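You operate a simulated robot arm through the tools that you are given. There is no shell and no other tool. Be economical: measure what you need, move in short steps, check, and stop when the job is done.

The job below is to be done with a simulated two-armed robot. You get a single attempt, and the scene is never put back.

TASK
Wipe up the spill on the parts table top with the cloth and put it back.
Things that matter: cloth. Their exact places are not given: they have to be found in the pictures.

The check looks at the end state, three seconds after you hand in, the way a careful person would. Anything else that was tipped, shoved, dropped, spilled or broken makes it a failure. Flat cloth is picked up by pressing the open fingertips on it (5 to 10 N) and closing them slowly along it; thin cloth reads only 2 to 8 mm in the jaws.

THE ROBOT
Two 7-joint arms with two-finger parallel grippers on one trunk, on a base that drives. Base frame: it is fixed to the floor where the robot stands at the start and does not move with it; the origin is under the middle of the robot, x ahead of it, y to its left, z up; the surface under the hand at the start is at about z = 760. Lengths are in mm, angles in degrees, forces in N, time in s.
The left shoulder is at the start at [80, 131, 947], the right one opposite. With the tool pointing down near the work surface each hand reaches from about 400 to 860 mm from the robot's upright axis, wherever it stands, measured 20 degrees to its own side. Payload 1.57 kg a hand.
The tool frame of a hand sits at the grasp point between the pads (the TCP): z along the fingers, y along the line on which they close. The tips reach 30 mm beyond it. The gripper opens to 110 mm. The fingers are 24 mm wide and 12 mm thick; the gripper's body (48 by 112 mm) begins 78 mm behind the TCP.
Orientation is told as [roll, pitch, yaw] about the base's x, y, z axes, in that order, counted from this pose: with the fingers straight down and closing along the base's y, the tool's x points along the base's -x, its y along +y and its z along -z.

THE INTERFACE
- The arms move only by the tool nudge_tool. It takes "left_increments", "right_increments" or both (then of equal length, played together; a hand with none holds still); each is a list of rows, each a list of 7 numbers: the turn, a rotation vector about the base's x, y, z in units of 8 degrees (1.0 is 8 degrees), then the shift along the base's x, y, z in units of 50 mm (1.0 is 50 mm), then the finger opening in mm, from 0 to 110. In form: [[rx, ry, rz, x, y, z, grip], ...]. A call has 1 to 8 rows; each row shifts and turns the commanded pose from where the row before left it. A call with a number of a shift or a turn outside -1 to 1 is refused whole. A row lasts 0.2 s, in which the tool goes at most 50 mm and 8.6 degrees; a call with a longer step from one row to the next is refused whole, and so is a gripper value outside its range. Where a pose cannot be reached the arm comes as near as it can. A force on the tool above 40 N (or 10 N above the force at the start of the call, whichever is more), or a blocked arm, ends the call early, and 0.2 s more pass. The fingers move at their own pace (about 108 mm/s each) and stop on an object; they squeeze with about 38 N. The grip force told is the motor's: it shows also when the fingers shut on nothing. Time passes only in rows, and 0.2 s behind the last, so rows that do not move let the fingers close. The reply holds the time, the measured pose of the TCP, the force on the tool along the base axes, the opening and the grip force, in the units named above and with some noise, with the torque about the TCP (base axes, N m) and any sound that the robot's microphone picked up.
- Cameras (640 x 400 px; columns grow to the right, rows downward): "scene" is now at [-58.6, -27.7, 1427]; the picture's right is [-0.35, -0.94, 0.00], its down [-0.53, 0.20, -0.82] and it looks along [0.77, -0.29, -0.57] (base axes); focal length 281 px, centre (320, 200). "left" rides on the left gripper at [70, -16, -141] in its tool frame; the picture's right is [0.23, 0.97, 0.00], its down [-0.86, 0.20, -0.48] and it looks along [-0.47, 0.11, 0.88] (tool axes); focal length 222 px, centre (320, 200). "right" rides on the right gripper at [70, 16, -141] in its tool frame; the picture's right is [-0.23, 0.97, 0.00], its down [-0.86, -0.20, -0.48] and it looks along [-0.47, -0.11, 0.88] (tool axes); focal length 222 px, centre (320, 200).
- capture(camera): a new picture of that camera. The clock stands still meanwhile.
- steer(legs): drives the robot by 1 to 6 legs, each [ahead, left, turn to the left] in mm, mm and degrees, along the robot's own axes; the way and the turn of a leg run together, so that a leg with both is an arc; at most 1500 mm and 180 degrees a leg. The arms and the cameras ride along, it lands a little off, and it stops where it bumps. It gives what a move gives.
- pan_tilt(pan, tilt): turns the head with the scene camera to pan (to the left, within 109 degrees either way) and tilt (down, from -29 to 69), counted from straight ahead of the robot. It gives what a move gives.
- locate(camera, pixels): for up to 12 pixels [column, row] of the newest picture of that camera ("zoom" is the newest enlarged one), the place [x, y, z] in the base frame of the surface seen there, good to about 2 mm, but the place of the scene camera against the robot may be out by one fixed shift of up to 12 mm in any direction. The clock stands still meanwhile.
- close_up(camera, box): a new picture of the part [left, top, right, bottom] of that camera's present view, enlarged. The clock stands still meanwhile.
- finish_job(): hands the job in; it is judged then, once.

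Work in short steps. Measure before you move; look again where a grasp or a placing could have gone wrong, and mend it. You have 80 turns and 62 pictures in all, those below and enlarged ones among them. Open the grippers and draw the arms clear of the work before you hand the job in, unless the task says otherwise; then end with one line.

The tools are called as name(argument=value, ...) on one line, values as JSON. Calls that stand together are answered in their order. nudge_tool: Moves the arms, as the interface text tells. Its arguments: {"type":"object","properties":{"left_increments":{"type":"array"},"right_increments":{"type":"array"}},"required":[]} The other tools are called the same way: steer (legs) drives the base; pan_tilt (pan, tilt) turns the head that bears the scene camera; capture (camera) takes a picture; locate (camera, pixels) gives the place of the surface under pixels of a picture; close_up (camera, box) takes an enlarged picture of a part of a camera's view; finish_job () hands the job in.

At the start:

```text
t: 0.0
left_position: [606.9, 82.8, 981.7]
left_orientation: [0.1, 0.2, 0.0]
left_force: [0.3, -0.4, 0.0]
left_wrist_torque: [-0.03, 0.0, -0.02]
left_finger_gap: 109.9
left_grip_force: 0.1
right_position: [512.8, -450.6, 1019.1]
right_orientation: [0.0, 0.0, 0.0]
right_force: [0.6, -0.8, 0.5]
right_wrist_torque: [-0.04, 0.0, -0.03]
right_finger_gap: 109.8
right_grip_force: 0.0
robot x, y, heading: [3.0, -2.0, 0.0]
head pan, tilt: [-20.7, 34.8]
```

scene: 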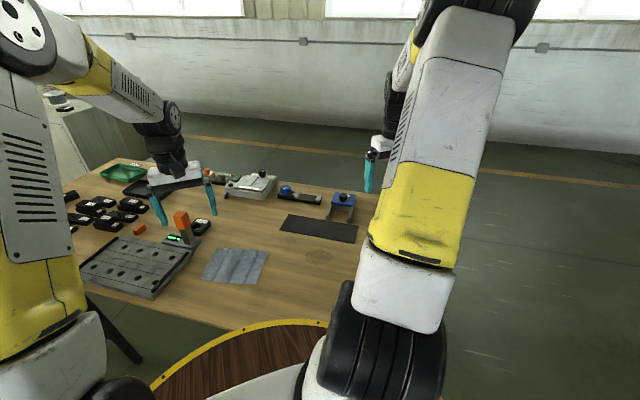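
right: 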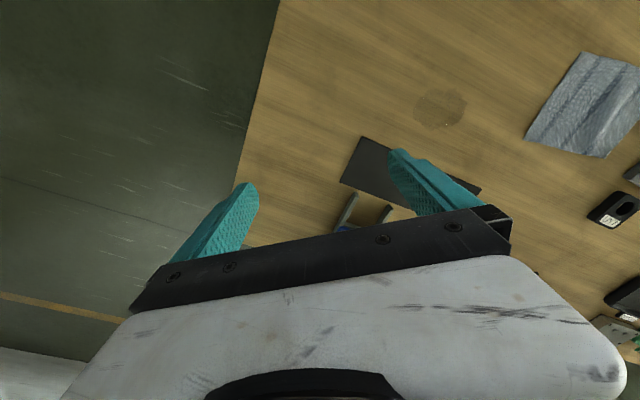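
left: 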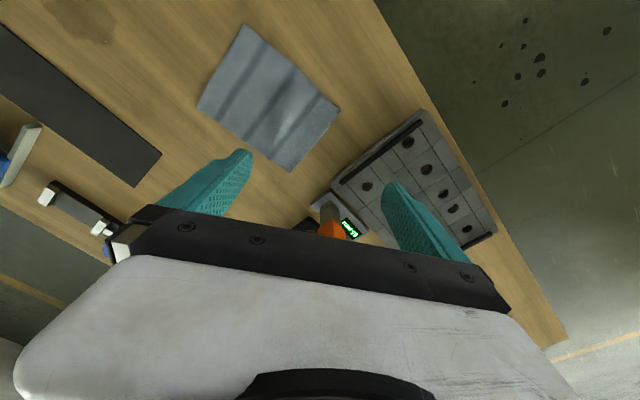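

The cloth shows at scene (235,265), and the spill looks like the faint stain near (318,256). I measure both.

locate(camera="scene", pixels=[[217, 248], [268, 251], [257, 284], [203, 277], [235, 265], [318, 256], [304, 254], [332, 256], [318, 248], [318, 263], [282, 217], [355, 240]])

locate(camera="right", pixels=[[440, 108], [414, 106], [467, 106], [440, 90], [440, 126], [585, 55], [527, 135], [605, 157], [362, 137], [342, 182]])

close_up(camera="scene", box=[180, 180, 380, 305])

```text
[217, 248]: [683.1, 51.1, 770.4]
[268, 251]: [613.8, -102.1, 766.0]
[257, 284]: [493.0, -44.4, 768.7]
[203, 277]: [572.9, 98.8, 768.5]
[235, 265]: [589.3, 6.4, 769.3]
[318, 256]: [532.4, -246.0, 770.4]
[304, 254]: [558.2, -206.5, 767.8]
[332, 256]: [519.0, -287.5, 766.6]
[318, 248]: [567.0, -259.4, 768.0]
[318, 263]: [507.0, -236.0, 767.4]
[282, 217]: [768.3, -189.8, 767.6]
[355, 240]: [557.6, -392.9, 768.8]
```

```text
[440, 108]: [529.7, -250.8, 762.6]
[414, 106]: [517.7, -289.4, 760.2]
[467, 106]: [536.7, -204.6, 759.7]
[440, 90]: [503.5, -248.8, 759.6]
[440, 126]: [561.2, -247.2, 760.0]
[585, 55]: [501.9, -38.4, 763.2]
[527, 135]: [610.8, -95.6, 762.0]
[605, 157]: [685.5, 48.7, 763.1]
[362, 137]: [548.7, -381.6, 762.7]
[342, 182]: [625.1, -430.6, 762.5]
```

```text
3.20 times, centred on (280, 242) of scene
```

zoom: 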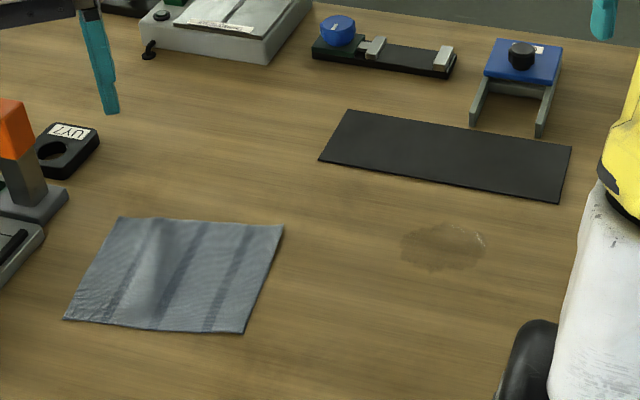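

Table is at z≈760. The cloth's corners are about (683,50), (611,-97), (500,-40), (572,98), and the spill is about (530,-248), 85x60 mm. I move the left hand out to the left and bring the right hand toward the cloth's right end, turning it about 63° so it closes along the short edge.

nudge_tool(left_increments=[[0, 0, 0, -0.2, 0.6, 0.2, 110], [0, 0, 0, -0.2, 0.6, 0.2, 110], [0, 0, 0, -0.2, 0.6, 0.2, 110], [0, 0, 0, -0.2, 0.6, 0.2, 110], [0, 0, 0, -0.2, 0.6, 0.2, 110], [0, 0, 0, -0.2, 0.6, 0.2, 110], [0, 0, 0, -0.2, 0.6, 0.2, 110], [0, 0, 0, -0.2, 0.6, 0.2, 110]], right_increments=[[0, 0, 0.98, 0.1, 0.9, -0.25, 110], [0, 0, 0.98, 0.1, 0.9, -0.25, 110], [0, 0, 0.98, 0.1, 0.9, -0.25, 110], [0, 0, 0.98, 0.1, 0.9, -0.25, 110], [0, 0, 0.98, 0.1, 0.9, -0.25, 110], [0, 0, 0.98, 0.1, 0.9, -0.25, 110], [0, 0, 0.98, 0.1, 0.9, -0.25, 110], [0, 0, 0.98, 0.1, 0.9, -0.25, 60]])

```text
t: 1.8
left_position: [524.3, 319.7, 1061.9]
left_orientation: [0.1, 0.0, -0.1]
left_force: [-0.6, 0.4, 0.5]
left_wrist_torque: [0.06, 0.02, 0.0]
left_finger_gap: 110.2
left_grip_force: 0.0
right_position: [553.0, -92.4, 920.9]
right_orientation: [0.0, 0.0, 62.8]
right_force: [-0.5, 0.2, 0.0]
right_wrist_torque: [0.03, 0.01, 0.02]
right_finger_gap: 60.3
right_grip_force: 0.1
robot x, y, heading: [-1.6, 1.4, 0.2]
head pan, tilt: [-20.7, 34.8]
```

The right hand is in place and turned. I go over the grasp point (568,-41) with the tips about 30 mm above the cloth, then look.

nudge_tool(right_increments=[[0, 0, 0, 0.1, 0.34, -0.67, 60], [0, 0, 0, 0.1, 0.34, -0.67, 60], [0, 0, 0, 0.1, 0.34, -0.67, 60], [0, 0, 0, 0, 0, 0, 60]])

capture(camera="right")

capture(camera="scene")

```text
t: 2.8
left_position: [525.3, 320.4, 1061.8]
left_orientation: [-0.1, -0.1, 0.0]
left_force: [0.3, 0.2, -0.6]
left_wrist_torque: [0.0, 0.01, -0.01]
left_finger_gap: 109.8
left_grip_force: 0.1
right_position: [570.8, -37.6, 819.3]
right_orientation: [0.0, -0.1, 62.7]
right_force: [-0.7, 0.4, -0.3]
right_wrist_torque: [0.0, 0.01, 0.02]
right_finger_gap: 60.0
right_grip_force: 0.2
robot x, y, heading: [1.6, 2.0, -0.0]
head pan, tilt: [-20.7, 34.8]
```

```text
57 pictures are left
```

right: 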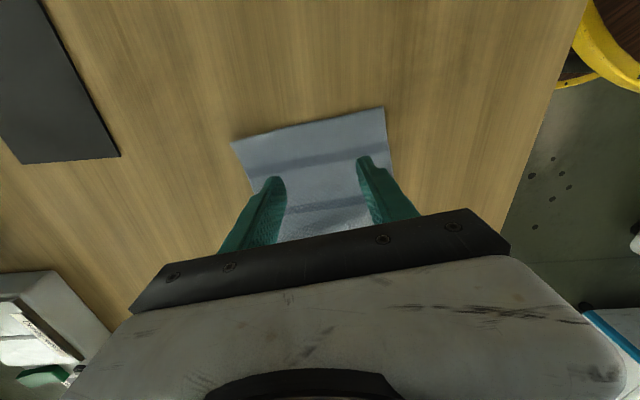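

```text
56 pictures are left
```

scene: 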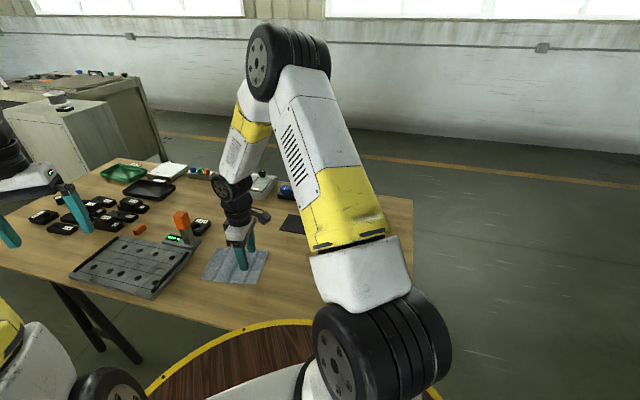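

The fingers straddle the middle of the cloth, inside its right end. I lower slowly, watching the force.

nudge_tool(right_increments=[[0, 0, 0, 0, 0, -0.3, 60], [0, 0, 0, 0, 0, -0.2, 60], [0, 0, 0, 0, 0, -0.05, 60], [0, 0, 0, 0, 0, 0, 60]])

```text
t: 3.8
left_position: [526.4, 320.6, 1060.8]
left_orientation: [0.0, -0.1, 0.0]
left_force: [-0.8, -0.1, -0.1]
left_wrist_torque: [0.05, 0.02, 0.0]
left_finger_gap: 109.9
left_grip_force: 0.0
right_position: [569.0, -39.7, 791.1]
right_orientation: [0.0, 0.0, 62.6]
right_force: [0.1, 0.3, -0.3]
right_wrist_torque: [0.01, 0.0, -0.04]
right_finger_gap: 60.0
right_grip_force: 0.0
robot x, y, heading: [-1.9, -1.2, 0.4]
head pan, tilt: [-20.7, 34.8]
```

No contact yet; I go down another 2 mm.

nudge_tool(right_increments=[[0, 0, 0, 0, 0, -0.02, 60], [0, 0, 0, 0, 0, -0.02, 60], [0, 0, 0, 0, 0, 0, 60]])

```text
t: 4.6
left_position: [523.6, 320.6, 1061.1]
left_orientation: [0.0, 0.0, 0.0]
left_force: [0.0, 0.1, 0.5]
left_wrist_torque: [0.01, 0.02, -0.02]
left_finger_gap: 110.1
left_grip_force: 0.0
right_position: [569.4, -39.8, 790.4]
right_orientation: [-0.2, -0.2, 62.8]
right_force: [1.5, 6.0, 37.0]
right_wrist_torque: [0.63, 1.19, -0.21]
right_finger_gap: 60.7
right_grip_force: 0.2
robot x, y, heading: [-1.6, -0.7, 0.1]
head pan, tilt: [-20.7, 34.8]
```

37 N is too much, so I ease off a little over 1 mm.

nudge_tool(right_increments=[[0, 0, 0, 0, 0, 0.022, 60], [0, 0, 0, 0, 0, 0, 60]])

```text
t: 5.2
left_position: [524.4, 320.4, 1062.4]
left_orientation: [0.0, 0.1, 0.0]
left_force: [0.2, -0.8, 1.0]
left_wrist_torque: [0.03, -0.04, 0.03]
left_finger_gap: 110.0
left_grip_force: 0.0
right_position: [568.4, -40.3, 791.3]
right_orientation: [-0.1, -0.1, 62.5]
right_force: [6.1, 7.9, 38.7]
right_wrist_torque: [0.7, 0.95, -0.31]
right_finger_gap: 59.2
right_grip_force: 0.1
robot x, y, heading: [-2.0, 1.1, 0.1]
head pan, tilt: [-20.7, 34.8]
```

Still 39 N; I raise another 1 mm.

nudge_tool(right_increments=[[0, 0, 0, 0, 0, 0.02, 60], [0, 0, 0, 0, 0, 0, 60]])

```text
t: 5.8
left_position: [524.4, 320.8, 1061.4]
left_orientation: [0.1, 0.0, 0.0]
left_force: [0.4, -0.1, -0.1]
left_wrist_torque: [0.02, 0.0, 0.0]
left_finger_gap: 109.9
left_grip_force: 0.1
right_position: [568.1, -41.1, 790.5]
right_orientation: [-0.1, -0.1, 62.8]
right_force: [6.5, 5.4, 37.4]
right_wrist_torque: [0.63, 0.75, -0.22]
right_finger_gap: 58.4
right_grip_force: 0.1
robot x, y, heading: [1.9, -2.0, -0.1]
head pan, tilt: [-20.7, 34.8]
```

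Hardly any change; I raise in larger amounts.

nudge_tool(right_increments=[[0, 0, 0, 0, 0, 0.03, 60], [0, 0, 0, 0, 0, 0, 60]])

```text
t: 6.4
left_position: [525.2, 320.5, 1061.7]
left_orientation: [0.0, 0.1, 0.1]
left_force: [-0.1, -0.1, 0.2]
left_wrist_torque: [-0.05, -0.04, -0.01]
left_finger_gap: 109.8
left_grip_force: 0.0
right_position: [566.3, -41.0, 791.4]
right_orientation: [0.0, 0.1, 62.7]
right_force: [2.8, 2.6, 15.3]
right_wrist_torque: [-0.08, -0.39, 0.1]
right_finger_gap: 59.3
right_grip_force: 0.0
robot x, y, heading: [-0.3, 0.6, -0.1]
head pan, tilt: [-20.7, 34.8]
```

15 N now. I raise a further 0.5 mm and start closing slowly.

nudge_tool(right_increments=[[0, 0, 0, 0, 0, 0.01, 60], [0, 0, 0, 0, 0, 0, 56], [0, 0, 0, 0, 0, 0, 52], [0, 0, 0, 0, 0, 0, 48]])

```text
t: 7.4
left_position: [526.6, 320.3, 1062.6]
left_orientation: [0.0, 0.0, 0.0]
left_force: [0.4, 0.4, -0.2]
left_wrist_torque: [-0.01, -0.02, -0.01]
left_finger_gap: 110.0
left_grip_force: 0.1
right_position: [567.4, -40.5, 792.3]
right_orientation: [0.0, -0.1, 62.8]
right_force: [0.1, -0.5, 0.8]
right_wrist_torque: [0.01, -0.01, 0.0]
right_finger_gap: 48.0
right_grip_force: 0.1
robot x, y, heading: [0.3, -1.7, 0.4]
head pan, tilt: [-20.7, 34.8]
```

Contact is lost; I lower in tiny steps at the present opening.

nudge_tool(right_increments=[[0, 0, 0, 0, 0, -0.008, 48], [0, 0, 0, 0, 0, 0, 48]])

```text
t: 8.0
left_position: [525.5, 320.2, 1060.9]
left_orientation: [0.0, 0.0, 0.0]
left_force: [0.3, -0.2, 0.3]
left_wrist_torque: [0.0, 0.0, -0.01]
left_finger_gap: 110.1
left_grip_force: 0.0
right_position: [568.3, -40.6, 791.8]
right_orientation: [0.0, 0.1, 62.6]
right_force: [0.3, 0.5, 0.3]
right_wrist_torque: [-0.01, 0.01, -0.03]
right_finger_gap: 47.8
right_grip_force: 0.0
robot x, y, heading: [-0.6, 2.3, -0.1]
head pan, tilt: [-20.7, 34.8]
```

nudge_tool(right_increments=[[0, 0, 0, 0, 0, -0.008, 48], [0, 0, 0, 0, 0, 0, 48]])

```text
t: 8.6
left_position: [524.7, 320.3, 1061.2]
left_orientation: [0.1, 0.0, 0.0]
left_force: [0.3, -0.2, -0.1]
left_wrist_torque: [-0.03, 0.02, -0.02]
left_finger_gap: 109.8
left_grip_force: 0.1
right_position: [567.6, -40.2, 792.4]
right_orientation: [0.0, 0.0, 62.7]
right_force: [0.5, -0.3, 1.1]
right_wrist_torque: [-0.01, -0.04, -0.01]
right_finger_gap: 48.0
right_grip_force: 0.1
robot x, y, heading: [-0.7, -1.0, 0.1]
head pan, tilt: [-20.7, 34.8]
```

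Just about 1 N; I lower 0.4 mm more.

nudge_tool(right_increments=[[0, 0, 0, 0, 0, -0.008, 48], [0, 0, 0, 0, 0, 0, 48]])

```text
t: 9.2
left_position: [526.5, 320.6, 1061.6]
left_orientation: [0.0, -0.1, 0.1]
left_force: [0.4, 0.1, -0.7]
left_wrist_torque: [-0.04, -0.01, -0.01]
left_finger_gap: 110.1
left_grip_force: 0.0
right_position: [566.8, -40.2, 791.3]
right_orientation: [0.0, 0.0, 62.7]
right_force: [0.6, 0.8, -0.4]
right_wrist_torque: [0.03, 0.02, -0.02]
right_finger_gap: 48.0
right_grip_force: 0.0
robot x, y, heading: [4.6, -1.8, 0.0]
head pan, tilt: [-20.7, 34.8]
```

nudge_tool(right_increments=[[0, 0, 0, 0, 0, -0.01, 48], [0, 0, 0, 0, 0, 0, 48]])

```text
t: 9.8
left_position: [525.0, 320.5, 1062.4]
left_orientation: [0.0, 0.0, 0.0]
left_force: [0.1, -0.4, -1.3]
left_wrist_torque: [0.01, -0.02, -0.01]
left_finger_gap: 109.8
left_grip_force: 0.2
right_position: [567.7, -41.0, 791.0]
right_orientation: [0.0, 0.0, 62.7]
right_force: [0.6, 0.1, 1.4]
right_wrist_torque: [-0.02, 0.0, 0.03]
right_finger_gap: 48.0
right_grip_force: 0.1
robot x, y, heading: [-2.9, 1.9, -0.3]
head pan, tilt: [-20.7, 34.8]
```

Still free; another 0.5 mm.

nudge_tool(right_increments=[[0, 0, 0, 0, 0, -0.01, 48], [0, 0, 0, 0, 0, 0, 48]])

```text
t: 10.4
left_position: [525.3, 319.8, 1061.1]
left_orientation: [0.0, -0.1, 0.0]
left_force: [0.7, -0.1, -0.2]
left_wrist_torque: [0.04, 0.02, -0.02]
left_finger_gap: 109.7
left_grip_force: 0.0
right_position: [568.6, -40.8, 790.8]
right_orientation: [0.0, 0.0, 62.8]
right_force: [-0.2, 0.4, -0.2]
right_wrist_torque: [0.01, 0.03, -0.03]
right_finger_gap: 47.9
right_grip_force: 0.1
robot x, y, heading: [-2.7, 1.5, -0.0]
head pan, tilt: [-20.7, 34.8]
```

nudge_tool(right_increments=[[0, 0, 0, 0, 0, -0.012, 48], [0, 0, 0, 0, 0, 0, 48]])

```text
t: 11.0
left_position: [526.8, 320.2, 1062.1]
left_orientation: [0.0, 0.0, 0.1]
left_force: [0.1, 0.1, 0.1]
left_wrist_torque: [0.03, 0.02, 0.04]
left_finger_gap: 110.1
left_grip_force: 0.1
right_position: [567.9, -41.4, 791.1]
right_orientation: [-0.1, 0.0, 62.6]
right_force: [1.2, -2.0, 8.6]
right_wrist_torque: [0.01, 0.12, 0.0]
right_finger_gap: 47.6
right_grip_force: 0.0
robot x, y, heading: [2.1, -0.8, 0.1]
head pan, tilt: [-20.7, 34.8]
```

8.6 N, in the wanted band. I close slowly.

nudge_tool(right_increments=[[0, 0, 0, 0, 0, 0, 43], [0, 0, 0, 0, 0, 0, 38], [0, 0, 0, 0, 0, 0, 33], [0, 0, 0, 0, 0, 0, 28]])

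```text
t: 12.0
left_position: [524.7, 320.3, 1062.1]
left_orientation: [0.0, 0.0, 0.0]
left_force: [0.0, 0.4, -0.3]
left_wrist_torque: [-0.01, 0.0, 0.0]
left_finger_gap: 110.0
left_grip_force: 0.1
right_position: [566.9, -39.2, 791.9]
right_orientation: [0.0, 0.0, 62.7]
right_force: [0.2, 0.9, 17.0]
right_wrist_torque: [0.05, 0.06, -0.02]
right_finger_gap: 26.2
right_grip_force: 0.0
robot x, y, heading: [0.0, 3.0, 0.3]
head pan, tilt: [-20.7, 34.8]
```

Force 17 N, a bit high; I ease 0.2 mm and continue closing.

nudge_tool(right_increments=[[0, 0, 0, 0, 0, 0.004, 24], [0, 0, 0, 0, 0, 0, 19], [0, 0, 0, 0, 0, 0, 14], [0, 0, 0, 0, 0, 0, 9], [0, 0, 0, 0, 0, 0, 4], [0, 0, 0, 0, 0, 0, 0], [0, 0, 0, 0, 0, 0, 0]])

capture(camera="right")

```text
t: 13.6
left_position: [525.4, 321.6, 1061.0]
left_orientation: [0.1, -0.1, 0.0]
left_force: [0.4, 0.2, 0.2]
left_wrist_torque: [0.0, 0.02, 0.0]
left_finger_gap: 109.9
left_grip_force: 0.1
right_position: [567.0, -39.8, 792.1]
right_orientation: [0.1, 0.1, 62.7]
right_force: [-2.0, 1.0, 29.4]
right_wrist_torque: [0.05, 0.1, 0.03]
right_finger_gap: 2.5
right_grip_force: 23.6
robot x, y, heading: [-1.9, 4.4, -0.1]
head pan, tilt: [-20.7, 34.8]
```

```text
55 pictures are left
```

right: 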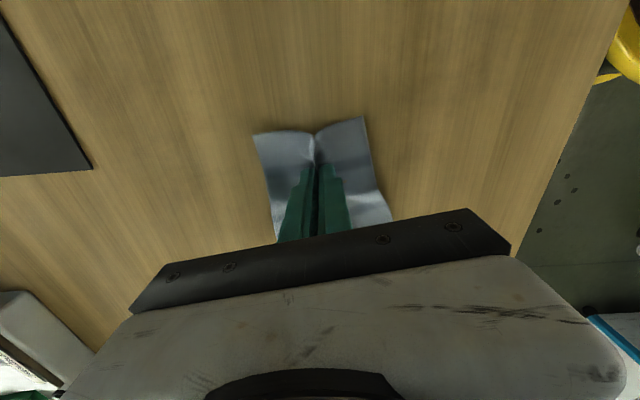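

The cloth is pinched (gap 2.5 mm) with a ridge. I ease up about 2 mm and drag it, trailing, toward the spill.

nudge_tool(right_increments=[[0, 0, 0, 0, 0, 0.05, 0], [0, 0, 0, -0.09, -0.5, 0, 0], [0, 0, 0, -0.09, -0.5, 0, 0], [0, 0, 0, -0.09, -0.5, 0, 0], [0, 0, 0, -0.09, -0.5, 0, 0], [0, 0, 0, -0.09, -0.5, 0, 0], [0, 0, 0, -0.09, -0.5, 0, 0]])

capture(camera="scene")

capture(camera="right")

```text
t: 15.2
left_position: [525.3, 320.3, 1060.0]
left_orientation: [-0.1, 0.0, -0.1]
left_force: [0.3, 0.4, -0.3]
left_wrist_torque: [0.0, -0.01, -0.02]
left_finger_gap: 109.9
left_grip_force: 0.1
right_position: [539.8, -191.4, 794.1]
right_orientation: [0.0, 0.0, 62.8]
right_force: [0.1, 0.5, -0.1]
right_wrist_torque: [-0.06, 0.02, 0.01]
right_finger_gap: 2.3
right_grip_force: 23.9
robot x, y, heading: [-1.1, -1.7, 0.1]
head pan, tilt: [-20.7, 34.8]
```

```text
54 pictures are left
```

scene: 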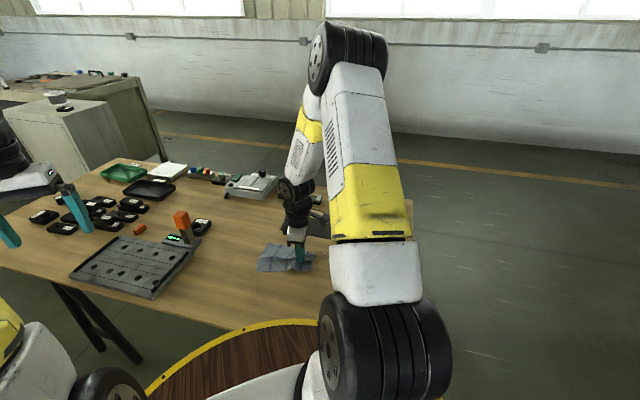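

```text
53 pictures are left
```

right: 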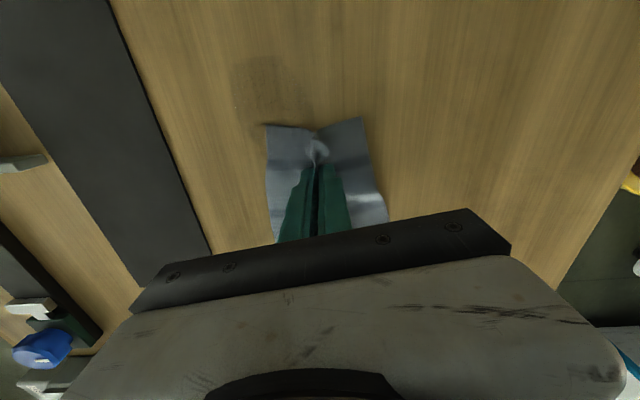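

The drag works, cloth trailing flat; the spill (right cam ~(270,85)) lies just ahead. I press down slightly and sweep over its far side.

nudge_tool(right_increments=[[0, 0, 0, 0, 0, -0.035, 0], [0, 0, 0, 0.1, -0.3, 0, 0], [0, 0, 0, 0.1, -0.3, 0, 0], [0, 0, 0, 0, -0.3, 0, 0], [0, 0, 0, 0, -0.3, 0, 0], [0, 0, 0, 0, -0.2, 0, 0]])

capture(camera="right")

```text
t: 16.6
left_position: [525.3, 319.4, 1061.7]
left_orientation: [0.0, 0.0, 0.0]
left_force: [0.6, 0.4, 0.0]
left_wrist_torque: [-0.02, -0.02, 0.03]
left_finger_gap: 109.9
left_grip_force: 0.1
right_position: [550.7, -260.8, 791.4]
right_orientation: [0.0, 0.0, 62.7]
right_force: [0.1, 1.2, 1.5]
right_wrist_torque: [-0.01, 0.04, 0.02]
right_finger_gap: 2.6
right_grip_force: 24.5
robot x, y, heading: [-0.7, 0.5, 0.0]
head pan, tilt: [-20.7, 34.8]
```

```text
52 pictures are left
```

right: 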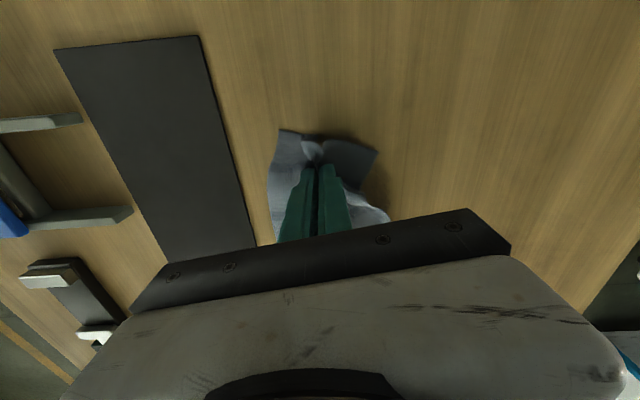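

A remnant still shows near (380,165). I press slightly more and sweep across toward the near side.

nudge_tool(right_increments=[[0, 0, 0, -0.2, -0.25, -0.015, 0], [0, 0, 0, -0.3, -0.25, 0, 0], [0, 0, 0, -0.3, -0.1, 0, 0], [0, 0, 0, -0.3, 0.1, 0, 0], [0, 0, 0, 0, 0.4, 0, 0], [0, 0, 0, 0, 0.4, 0, 0], [0, 0, 0, 0, 0.4, 0, 0]])

capture(camera="right")

```text
t: 18.2
left_position: [524.7, 320.0, 1062.1]
left_orientation: [0.0, 0.0, 0.0]
left_force: [0.4, -0.2, 0.0]
left_wrist_torque: [-0.03, -0.04, 0.03]
left_finger_gap: 110.0
left_grip_force: 0.1
right_position: [495.6, -225.0, 791.4]
right_orientation: [0.0, 0.0, 62.8]
right_force: [1.4, -4.0, 14.6]
right_wrist_torque: [-0.1, 0.06, 0.02]
right_finger_gap: 2.2
right_grip_force: 24.1
robot x, y, heading: [-1.0, -0.2, -0.0]
head pan, tilt: [-20.7, 34.8]
```

```text
51 pictures are left
```

right: 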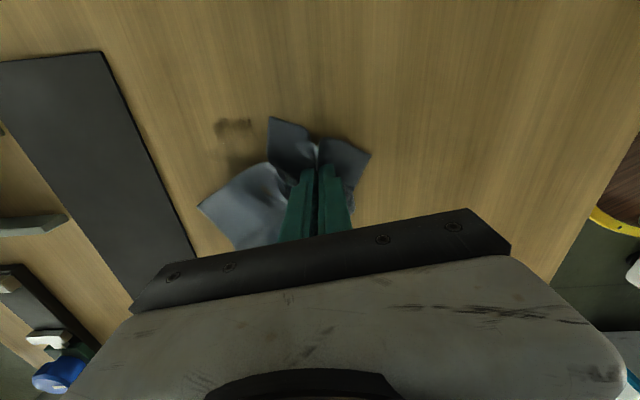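

Most is gone; a remnant sits at about (235,130). I measure it.

locate(camera="right", pixels=[[218, 128], [250, 124], [235, 160], [240, 135], [198, 206], [270, 120]])

close_up(camera="right", box=[160, 80, 400, 230])

```text
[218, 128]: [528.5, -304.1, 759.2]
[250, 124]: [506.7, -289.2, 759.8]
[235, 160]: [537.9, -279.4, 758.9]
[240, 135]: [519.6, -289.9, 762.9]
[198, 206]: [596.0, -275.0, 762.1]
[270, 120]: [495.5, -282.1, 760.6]
```

```text
2.67 times, centred on (280, 155) of right
```

zoom: 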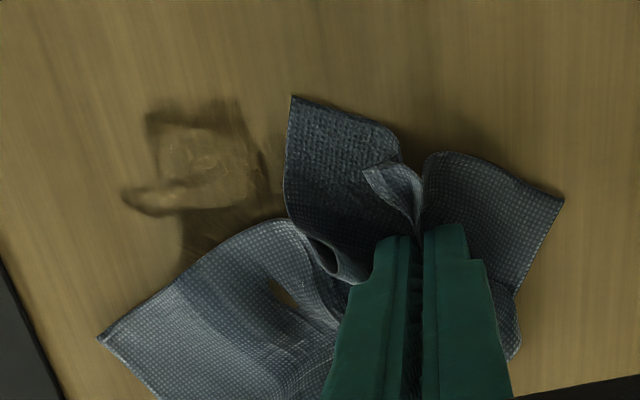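

The remainder is around x 500–545, y −305…−265. I lift, go back toward +y, and lay the cloth down trailing so I can make another stroke in −y.

nudge_tool(right_increments=[[0, 0, 0, 0.1, 0.1, 0.9, 0], [0, 0, 0, 0.2, 0.6, 0.7, 0], [0, 0, 0, 0.2, 0.7, 0.4, 0], [0, 0, 0, 0.2, 0.6, 0, 0], [0, 0, 0, 0, 0, 0, 0], [0, 0, 0, 0, -0.2, -0.7, 0], [0, 0, 0, 0, -0.5, -0.7, 0], [0, 0, 0, 0, -0.6, -0.5, 0]])

capture(camera="right")

```text
t: 20.0
left_position: [524.7, 320.4, 1061.2]
left_orientation: [0.1, 0.0, 0.0]
left_force: [-0.5, 0.6, 0.7]
left_wrist_torque: [0.0, 0.05, 0.01]
left_finger_gap: 109.7
left_grip_force: 0.0
right_position: [529.9, -190.1, 793.2]
right_orientation: [0.0, 0.0, 62.8]
right_force: [-0.3, 0.0, 2.2]
right_wrist_torque: [0.0, 0.03, -0.03]
right_finger_gap: 2.0
right_grip_force: 23.9
robot x, y, heading: [4.6, -0.0, 0.2]
head pan, tilt: [-20.7, 34.8]
```

```text
49 pictures are left
```

right: 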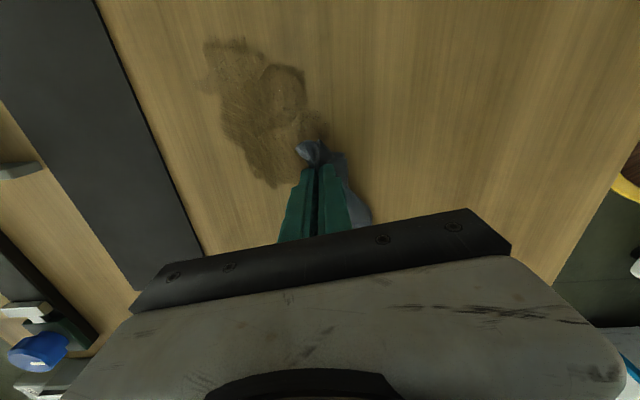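

The smear is still sizeable. I measure its extent and check the cloth's shape in close-ups.

locate(camera="right", pixels=[[205, 45], [245, 40], [290, 70], [305, 100], [325, 125], [222, 120], [240, 160], [280, 185], [300, 150], [205, 80]])

close_up(camera="right", box=[170, 20, 410, 170])

close_up(camera="scene", box=[220, 180, 380, 280])

```text
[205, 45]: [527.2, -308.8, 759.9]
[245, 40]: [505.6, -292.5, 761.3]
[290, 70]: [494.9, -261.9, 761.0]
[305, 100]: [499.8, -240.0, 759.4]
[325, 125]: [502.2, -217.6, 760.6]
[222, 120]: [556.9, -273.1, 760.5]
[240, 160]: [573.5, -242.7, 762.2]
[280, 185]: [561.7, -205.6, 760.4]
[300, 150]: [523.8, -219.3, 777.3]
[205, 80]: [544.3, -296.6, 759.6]
```

```text
2.67 times, centred on (290, 95) of right
```

zoom: 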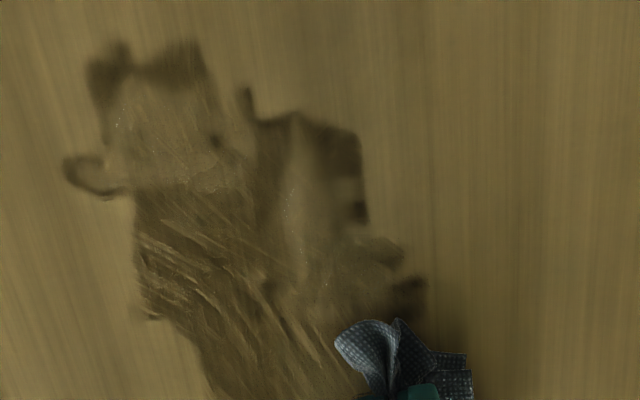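

```text
4.00 times, centred on (300, 230) of scene
```

zoom: 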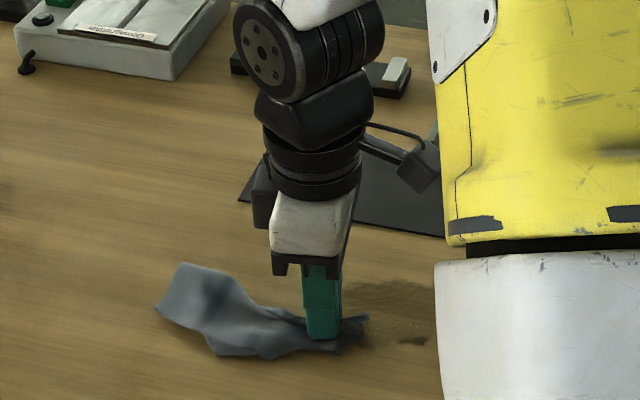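

The smear spans x 495–575, y −310…−205. With the cloth trailing to +y, I raster sideways while stepping in −y, pressing lightly.

nudge_tool(right_increments=[[0, 0, 0, 0.4, 0, -0.02, 0], [0, 0, 0, 0.5, -0.1, -0.03, 0], [0, 0, 0, -0.8, -0.15, 0, 0], [0, 0, 0, -0.8, -0.15, 0, 0], [0, 0, 0, 0.8, -0.15, 0, 0], [0, 0, 0, 0.8, -0.15, 0, 0], [0, 0, 0, -0.8, -0.15, 0, 0], [0, 0, 0, -0.8, -0.15, 0, 0]])

capture(camera="right")

```text
t: 21.4
left_position: [525.1, 320.0, 1062.6]
left_orientation: [0.0, 0.1, 0.0]
left_force: [0.1, 0.7, 0.3]
left_wrist_torque: [0.04, 0.0, -0.01]
left_finger_gap: 110.2
left_grip_force: 0.0
right_position: [563.9, -222.8, 792.0]
right_orientation: [0.0, 0.0, 62.7]
right_force: [-0.3, -1.4, 11.9]
right_wrist_torque: [-0.01, 0.12, 0.02]
right_finger_gap: 2.3
right_grip_force: 23.8
robot x, y, heading: [-1.9, 0.5, -0.2]
head pan, tilt: [-20.7, 34.8]
stopped in row 6 (right hand): the force on the tool passed its limit at 44 N (the readings are from after the stop); the commanded pose is now the measured one
```

```text
46 pictures are left
```

right: 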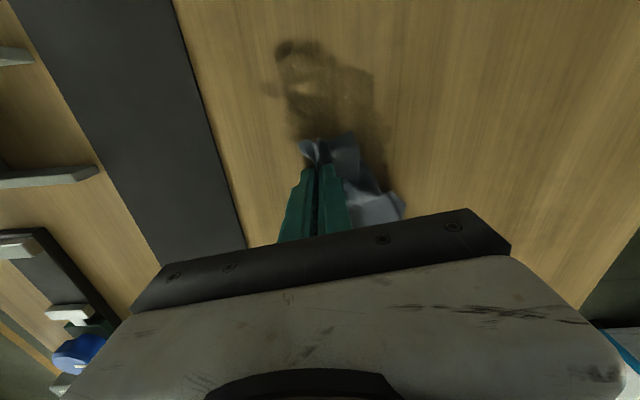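

Force spiked over a fold. I raise 0.7 mm and continue the raster at a lower pressure.

nudge_tool(right_increments=[[0, 0, 0, -0.6, -0.15, 0.015, 0], [0, 0, 0, -0.7, -0.15, 0, 0], [0, 0, 0, 0.7, -0.15, 0, 0], [0, 0, 0, 0.7, -0.15, 0, 0], [0, 0, 0, -0.7, -0.15, 0, 0], [0, 0, 0, -0.7, -0.15, 0, 0], [0, 0, 0, 0.7, -0.2, 0, 0], [0, 0, 0, 0.5, -0.2, 0, 0]])

capture(camera="right")

```text
t: 22.4
left_position: [524.6, 319.1, 1062.6]
left_orientation: [0.0, 0.0, -0.1]
left_force: [0.1, -0.8, 0.2]
left_wrist_torque: [0.02, -0.02, 0.06]
left_finger_gap: 110.0
left_grip_force: 0.0
right_position: [557.5, -252.3, 791.4]
right_orientation: [0.0, 0.3, 62.5]
right_force: [-2.2, 1.3, 14.0]
right_wrist_torque: [0.0, 0.17, 0.03]
right_finger_gap: 2.1
right_grip_force: 23.9
robot x, y, heading: [-2.5, 1.0, 0.1]
head pan, tilt: [-20.7, 34.8]
stopped in row 5 (right hand): the force on the tool passed its limit at 42 N (the readings are from after the stop); the commanded pose is now the measured one
```

```text
45 pictures are left
```

right: 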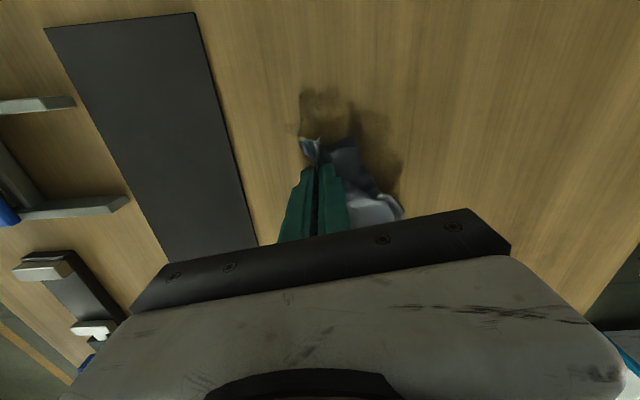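

It trips on the fast reversal. I raise 1 mm and go slower.

nudge_tool(right_increments=[[0, 0, 0, -0.3, -0.1, 0.02, 0], [0, 0, 0, -0.5, -0.1, 0, 0], [0, 0, 0, -0.5, -0.1, 0, 0], [0, 0, 0, 0, -0.3, 0, 0], [0, 0, 0, 0.4, -0.1, 0, 0], [0, 0, 0, 0.4, -0.1, 0, 0], [0, 0, 0, 0, -0.3, 0, 0], [0, 0, 0, -0.4, -0.1, 0, 0]])

capture(camera="right")

```text
t: 24.2
left_position: [525.6, 319.5, 1061.2]
left_orientation: [0.1, 0.0, -0.1]
left_force: [-1.0, 0.2, -0.1]
left_wrist_torque: [0.03, 0.0, -0.02]
left_finger_gap: 110.1
left_grip_force: 0.0
right_position: [511.9, -312.1, 793.6]
right_orientation: [0.2, 0.2, 62.7]
right_force: [1.3, 0.5, 1.0]
right_wrist_torque: [0.01, 0.01, -0.02]
right_finger_gap: 2.6
right_grip_force: 23.8
robot x, y, heading: [-0.3, -1.7, -0.1]
head pan, tilt: [-20.7, 34.8]
```

```text
44 pictures are left
```

right: 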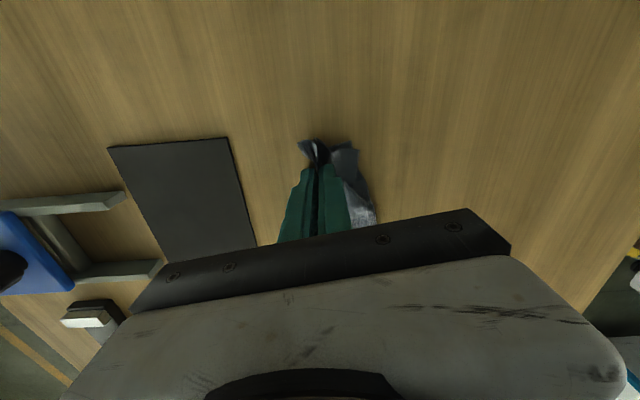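

Ahead it is clean; I lift the cloth and go back toward +y to look at what's left.

nudge_tool(right_increments=[[0, 0, 0, 0, 0.1, 0.9, 0], [0, 0, 0, 0, 0.4, 0.8, 0], [0, 0, 0, 0.1, 0.8, 0.5, 0], [0, 0, 0, 0.1, 0.9, 0.2, 0], [0, 0, 0, 0.1, 0.9, 0, 0], [0, 0, 0, 0.1, 0.9, 0, 0], [0, 0, 0, 0, 0, 0, 0]])

capture(camera="right")

capture(camera="scene")

```text
t: 25.8
left_position: [525.9, 320.4, 1062.3]
left_orientation: [0.0, 0.0, 0.1]
left_force: [-0.7, 0.7, -0.5]
left_wrist_torque: [0.02, -0.01, -0.04]
left_finger_gap: 109.9
left_grip_force: 0.1
right_position: [531.7, -114.6, 910.3]
right_orientation: [0.2, 0.1, 62.5]
right_force: [0.1, 0.2, 0.8]
right_wrist_torque: [-0.02, -0.02, -0.02]
right_finger_gap: 2.6
right_grip_force: 23.6
robot x, y, heading: [-3.3, -0.8, -0.1]
head pan, tilt: [-20.7, 34.8]
```

```text
43 pictures are left
```

right: 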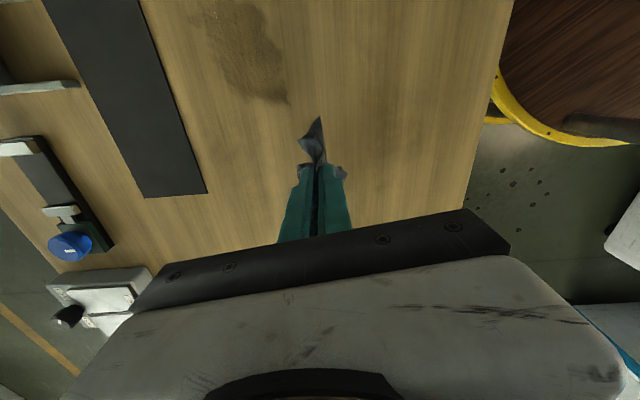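

```text
42 pictures are left
```

scene: 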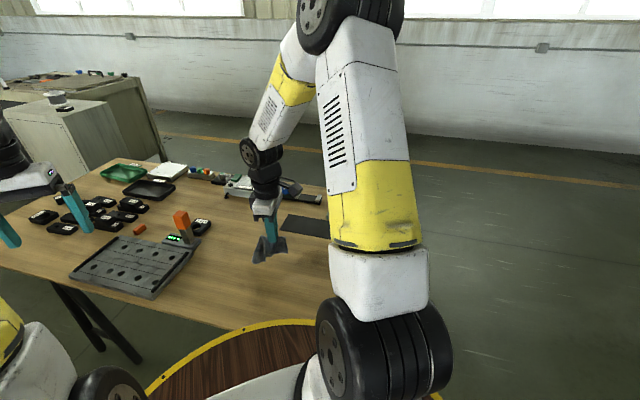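

close_up(camera="right", box=[170, 0, 370, 125])

locate(camera="right", pixels=[[215, 5], [262, 10], [285, 60], [288, 105], [240, 95], [220, 80], [212, 40]])

close_up(camera="scene", box=[220, 180, 380, 280])

```text
3.20 times, centred on (270, 62) of right
```

zoom: 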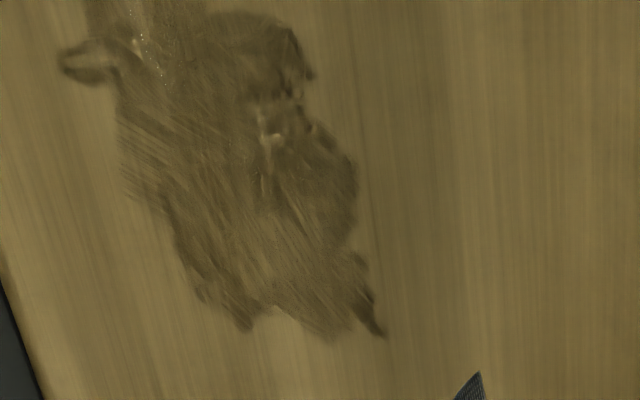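

```text
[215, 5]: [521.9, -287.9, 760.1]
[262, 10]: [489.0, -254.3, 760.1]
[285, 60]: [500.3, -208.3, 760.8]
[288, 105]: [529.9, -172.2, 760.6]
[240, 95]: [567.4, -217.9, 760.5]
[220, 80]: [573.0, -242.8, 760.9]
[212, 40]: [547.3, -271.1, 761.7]
```

```text
4.00 times, centred on (300, 230) of scene
```

zoom: 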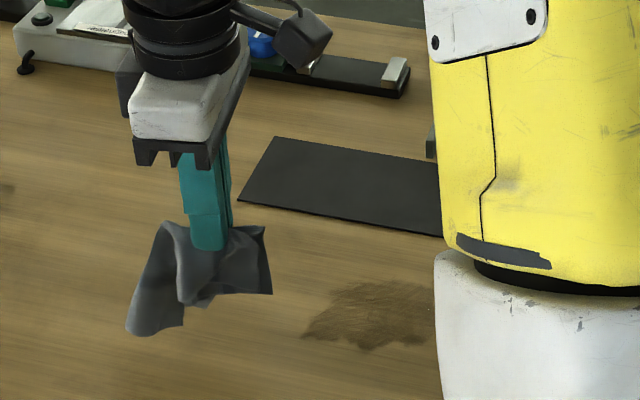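

The cloth is smearing instead of soaking because only the small pinched patch rubs. The wet area spans x 489–573, y −310…−172. I'll lay the cloth over it trailing end first, and then pat it.

nudge_tool(right_increments=[[0, 0, 0, 0.6, -0.27, -0.2, 0], [0, 0, 0, 0.6, -0.27, -0.2, 0], [0, 0, 0, 0, 0, 0, 0], [0, 0, 0, -0.22, -0.45, -0.35, 0], [0, 0, 0, -0.22, -0.45, -0.35, 0], [0, 0, 0, -0.22, -0.45, -0.35, 0], [0, 0, 0, -0.22, -0.45, -0.35, 0], [0, 0, 0, -0.22, -0.45, -0.3, 0]])

close_up(camera="scene", box=[220, 180, 380, 280])

capture(camera="right")

```text
t: 27.6
left_position: [525.3, 320.4, 1061.9]
left_orientation: [0.0, 0.0, 0.1]
left_force: [0.2, 0.9, -0.4]
left_wrist_torque: [-0.06, 0.0, -0.04]
left_finger_gap: 110.2
left_grip_force: 0.0
right_position: [538.0, -249.9, 807.3]
right_orientation: [0.1, 0.2, 62.7]
right_force: [-0.2, -0.7, 0.5]
right_wrist_torque: [-0.01, 0.0, 0.01]
right_finger_gap: 2.4
right_grip_force: 24.0
robot x, y, heading: [0.3, 0.4, -0.0]
head pan, tilt: [-20.7, 34.8]
```

```text
4.00 times, centred on (300, 230) of scene
```

zoom: 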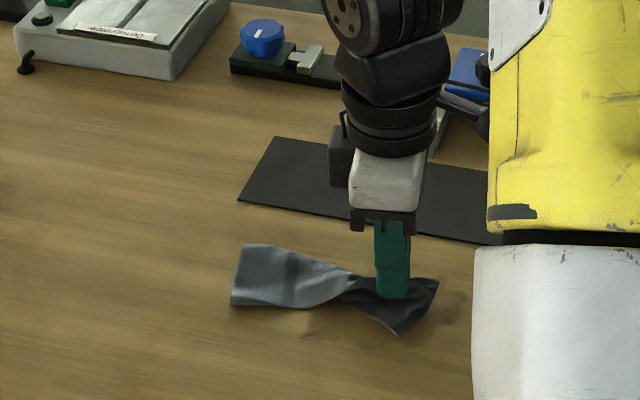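

```text
38 pictures are left
```

right: 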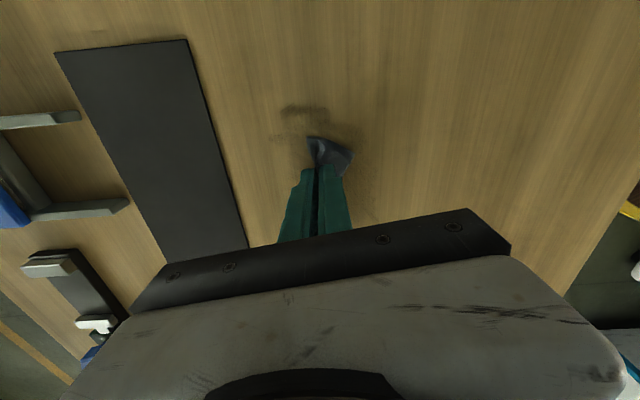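

The cloth near the fingers is dark (wet), while the trailing end is dry. I drag on in −y, alongside the mat, to pull the dry body over the wet patch.

nudge_tool(right_increments=[[0, 0, 0, -0.2, -0.4, -0.2, 0], [0, 0, 0, -0.2, -0.4, -0.04, 0], [0, 0, 0, -0.25, -0.4, 0, 0], [0, 0, 0, -0.25, -0.4, 0, 0], [0, 0, 0, -0.25, -0.4, 0, 0], [0, 0, 0, 0, 0, 0, 0]])

close_up(camera="scene", box=[220, 180, 380, 280])

capture(camera="right")

```text
t: 29.0
left_position: [525.5, 320.3, 1061.8]
left_orientation: [0.0, 0.1, 0.0]
left_force: [-0.1, -0.4, -0.1]
left_wrist_torque: [0.0, 0.01, 0.0]
left_finger_gap: 109.9
left_grip_force: 0.1
right_position: [480.8, -352.8, 793.3]
right_orientation: [0.2, 0.2, 62.7]
right_force: [-0.2, 0.4, 0.6]
right_wrist_torque: [0.02, -0.04, 0.02]
right_finger_gap: 2.5
right_grip_force: 24.3
robot x, y, heading: [3.0, -1.2, -0.1]
head pan, tilt: [-20.7, 34.8]
```

```text
4.00 times, centred on (300, 230) of scene
```

zoom: 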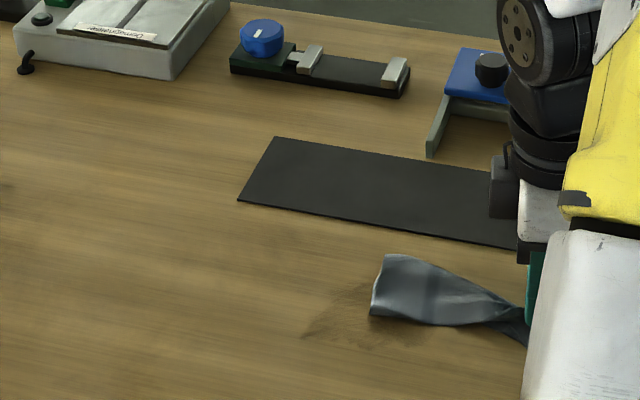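

```text
36 pictures are left
```

right: 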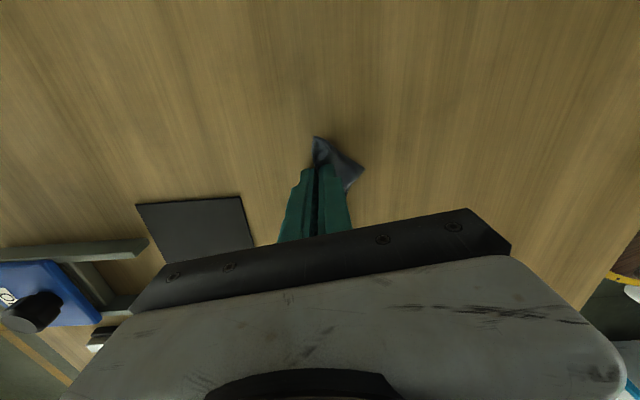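

The dry end now lies at the wet patch. I release here, rise and look, so as to re-grip the dry end.

nudge_tool(right_increments=[[0, 0, 0, 0, 0, 0, 30], [0, 0, 0, 0, 0, 0, 30], [0, 0, 0, 0, 0, 0.8, 30], [0, 0, 0, 0.3, 0.7, 0.6, 50], [0, 0, 0, 0.3, 0.9, 0.3, 50], [0, 0, 0, 0.3, 0.9, 0, 50], [0, 0, 0, 0.2, 0.9, 0, 50]])

capture(camera="right")

close_up(camera="scene", box=[220, 180, 380, 280])

```text
t: 30.6
left_position: [524.6, 319.3, 1061.4]
left_orientation: [-0.1, -0.1, 0.0]
left_force: [0.5, -0.6, 0.0]
left_wrist_torque: [0.01, 0.0, 0.0]
left_finger_gap: 110.0
left_grip_force: 0.1
right_position: [532.2, -177.9, 879.8]
right_orientation: [0.2, 0.2, 62.6]
right_force: [0.2, -0.6, -0.2]
right_wrist_torque: [0.04, -0.03, -0.02]
right_finger_gap: 50.1
right_grip_force: 0.0
robot x, y, heading: [-1.1, 1.8, 0.2]
head pan, tilt: [-20.7, 34.8]
```

```text
35 pictures are left
```

right: 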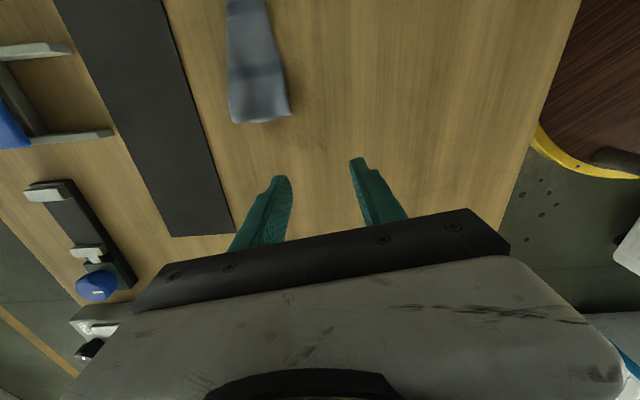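

```text
4.00 times, centred on (300, 230) of scene
```

zoom: 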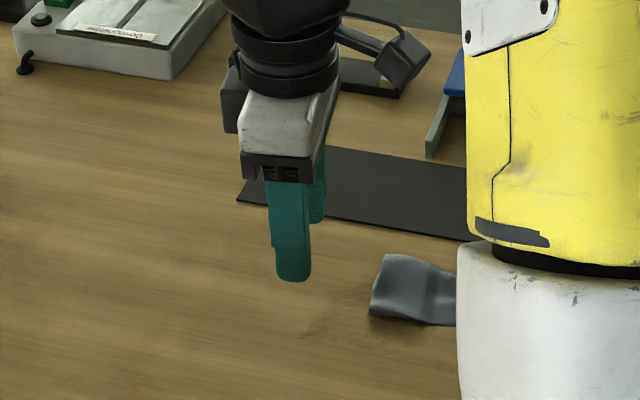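

The trailing wipe worked well: the smear has nearly vanished. I look closely at what's left.

close_up(camera="right", box=[180, 0, 400, 160])

locate(camera="right", pixels=[[230, 120], [290, 113], [260, 65], [228, 5], [262, 5], [300, 130], [315, 100]])

```text
2.50 times, centred on (290, 80) of right
```

zoom: 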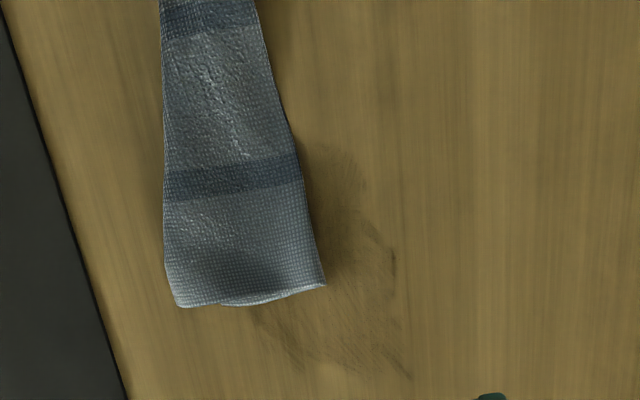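

```text
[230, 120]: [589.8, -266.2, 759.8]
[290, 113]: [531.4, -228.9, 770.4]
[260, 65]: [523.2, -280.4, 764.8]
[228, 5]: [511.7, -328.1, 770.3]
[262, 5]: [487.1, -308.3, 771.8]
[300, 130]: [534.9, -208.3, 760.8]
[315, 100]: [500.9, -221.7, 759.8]
```

Only a faint remnant on the near side (x 495–570, y −280…−170) is left. I grip the cloth at its dry end, about (545,−267), to drag its body over that in +y.

nudge_tool(right_increments=[[0, 0, 0, 0.1, -0.9, -0.3, 40], [0, 0, 0, 0.16, -0.88, -0.4, 40], [0, 0, 0, 0, 0, -0.6, 40], [0, 0, 0, 0, 0, -0.15, 40], [0, 0, 0, 0, 0, 0, 40]])

capture(camera="right")

```text
t: 31.8
left_position: [525.5, 319.8, 1061.0]
left_orientation: [0.0, 0.0, -0.1]
left_force: [-0.2, -0.3, 0.7]
left_wrist_torque: [0.01, 0.03, -0.01]
left_finger_gap: 109.9
left_grip_force: 0.1
right_position: [548.0, -268.6, 808.1]
right_orientation: [0.2, 0.2, 62.6]
right_force: [0.7, 0.3, -0.7]
right_wrist_torque: [0.01, -0.01, 0.02]
right_finger_gap: 39.8
right_grip_force: 0.0
robot x, y, heading: [-0.7, 1.4, 0.3]
head pan, tilt: [-20.7, 34.8]
```

```text
32 pictures are left
```

right: 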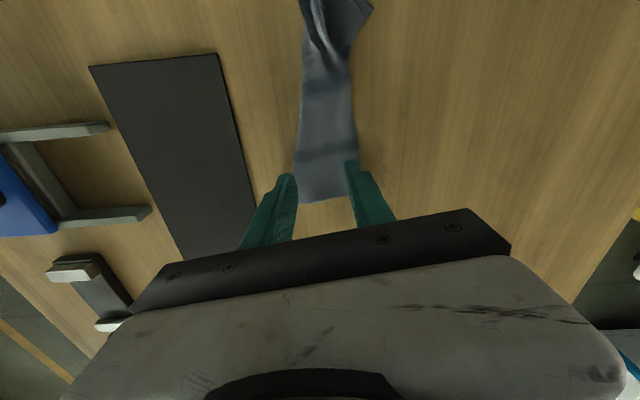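

The fingers seem to straddle the dry end; I measure the cloth's edges there.

locate(camera="right", pixels=[[298, 198], [345, 196], [300, 150], [356, 150], [328, 170], [302, 110], [352, 110], [325, 40]])

```text
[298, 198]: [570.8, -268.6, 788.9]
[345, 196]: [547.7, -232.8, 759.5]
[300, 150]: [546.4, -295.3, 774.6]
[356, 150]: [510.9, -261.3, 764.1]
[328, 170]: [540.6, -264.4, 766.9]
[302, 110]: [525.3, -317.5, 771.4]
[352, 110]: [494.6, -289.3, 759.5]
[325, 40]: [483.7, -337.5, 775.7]
```

The cloth there is only ~50 mm wide, so I straddle it (opening 70), lower to just above the table, and gather it by closing.

nudge_tool(right_increments=[[0, 0, 0, -0.16, 0.1, 0, 70], [0, 0, 0, 0, 0, 0, 70], [0, 0, 0, 0, 0, -0.3, 70], [0, 0, 0, 0, 0, 0, 56], [0, 0, 0, 0, 0, 0, 44], [0, 0, 0, 0, 0, 0, 32], [0, 0, 0, 0, 0, 0, 18], [0, 0, 0, 0, 0, 0, 4]])

nudge_tool(right_increments=[[0, 0, 0, 0, 0, 0, 0], [0, 0, 0, 0, 0, 0, 0]])

capture(camera="right")

```text
t: 33.6
left_position: [524.6, 320.3, 1061.3]
left_orientation: [0.0, 0.0, 0.1]
left_force: [0.3, -0.2, 0.5]
left_wrist_torque: [-0.02, 0.0, -0.02]
left_finger_gap: 109.8
left_grip_force: 0.1
right_position: [540.6, -263.4, 795.3]
right_orientation: [0.1, 0.2, 62.7]
right_force: [0.5, -0.2, 4.4]
right_wrist_torque: [-0.04, -0.02, 0.0]
right_finger_gap: 4.4
right_grip_force: 16.7
robot x, y, heading: [1.8, -2.9, 0.1]
head pan, tilt: [-20.7, 34.8]
```

```text
t: 34.2
left_position: [525.1, 320.5, 1061.5]
left_orientation: [0.0, 0.0, 0.0]
left_force: [0.0, 0.4, -0.1]
left_wrist_torque: [0.02, 0.03, -0.02]
left_finger_gap: 110.2
left_grip_force: 0.0
right_position: [541.4, -264.3, 793.9]
right_orientation: [0.1, 0.2, 62.6]
right_force: [0.2, -0.3, 4.6]
right_wrist_torque: [-0.03, -0.04, -0.01]
right_finger_gap: 3.2
right_grip_force: 24.6
robot x, y, heading: [1.4, -0.3, 0.0]
head pan, tilt: [-20.7, 34.8]
```

```text
31 pictures are left
```

right: 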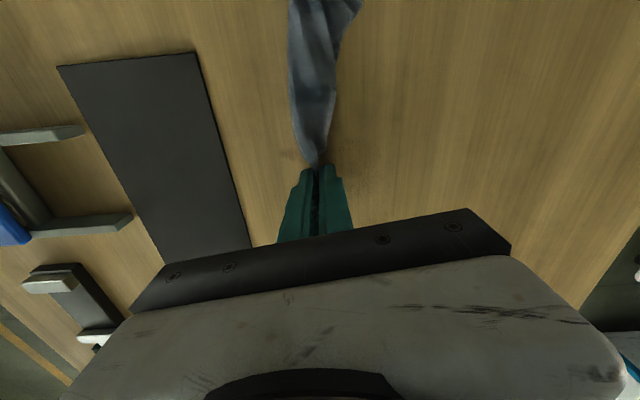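

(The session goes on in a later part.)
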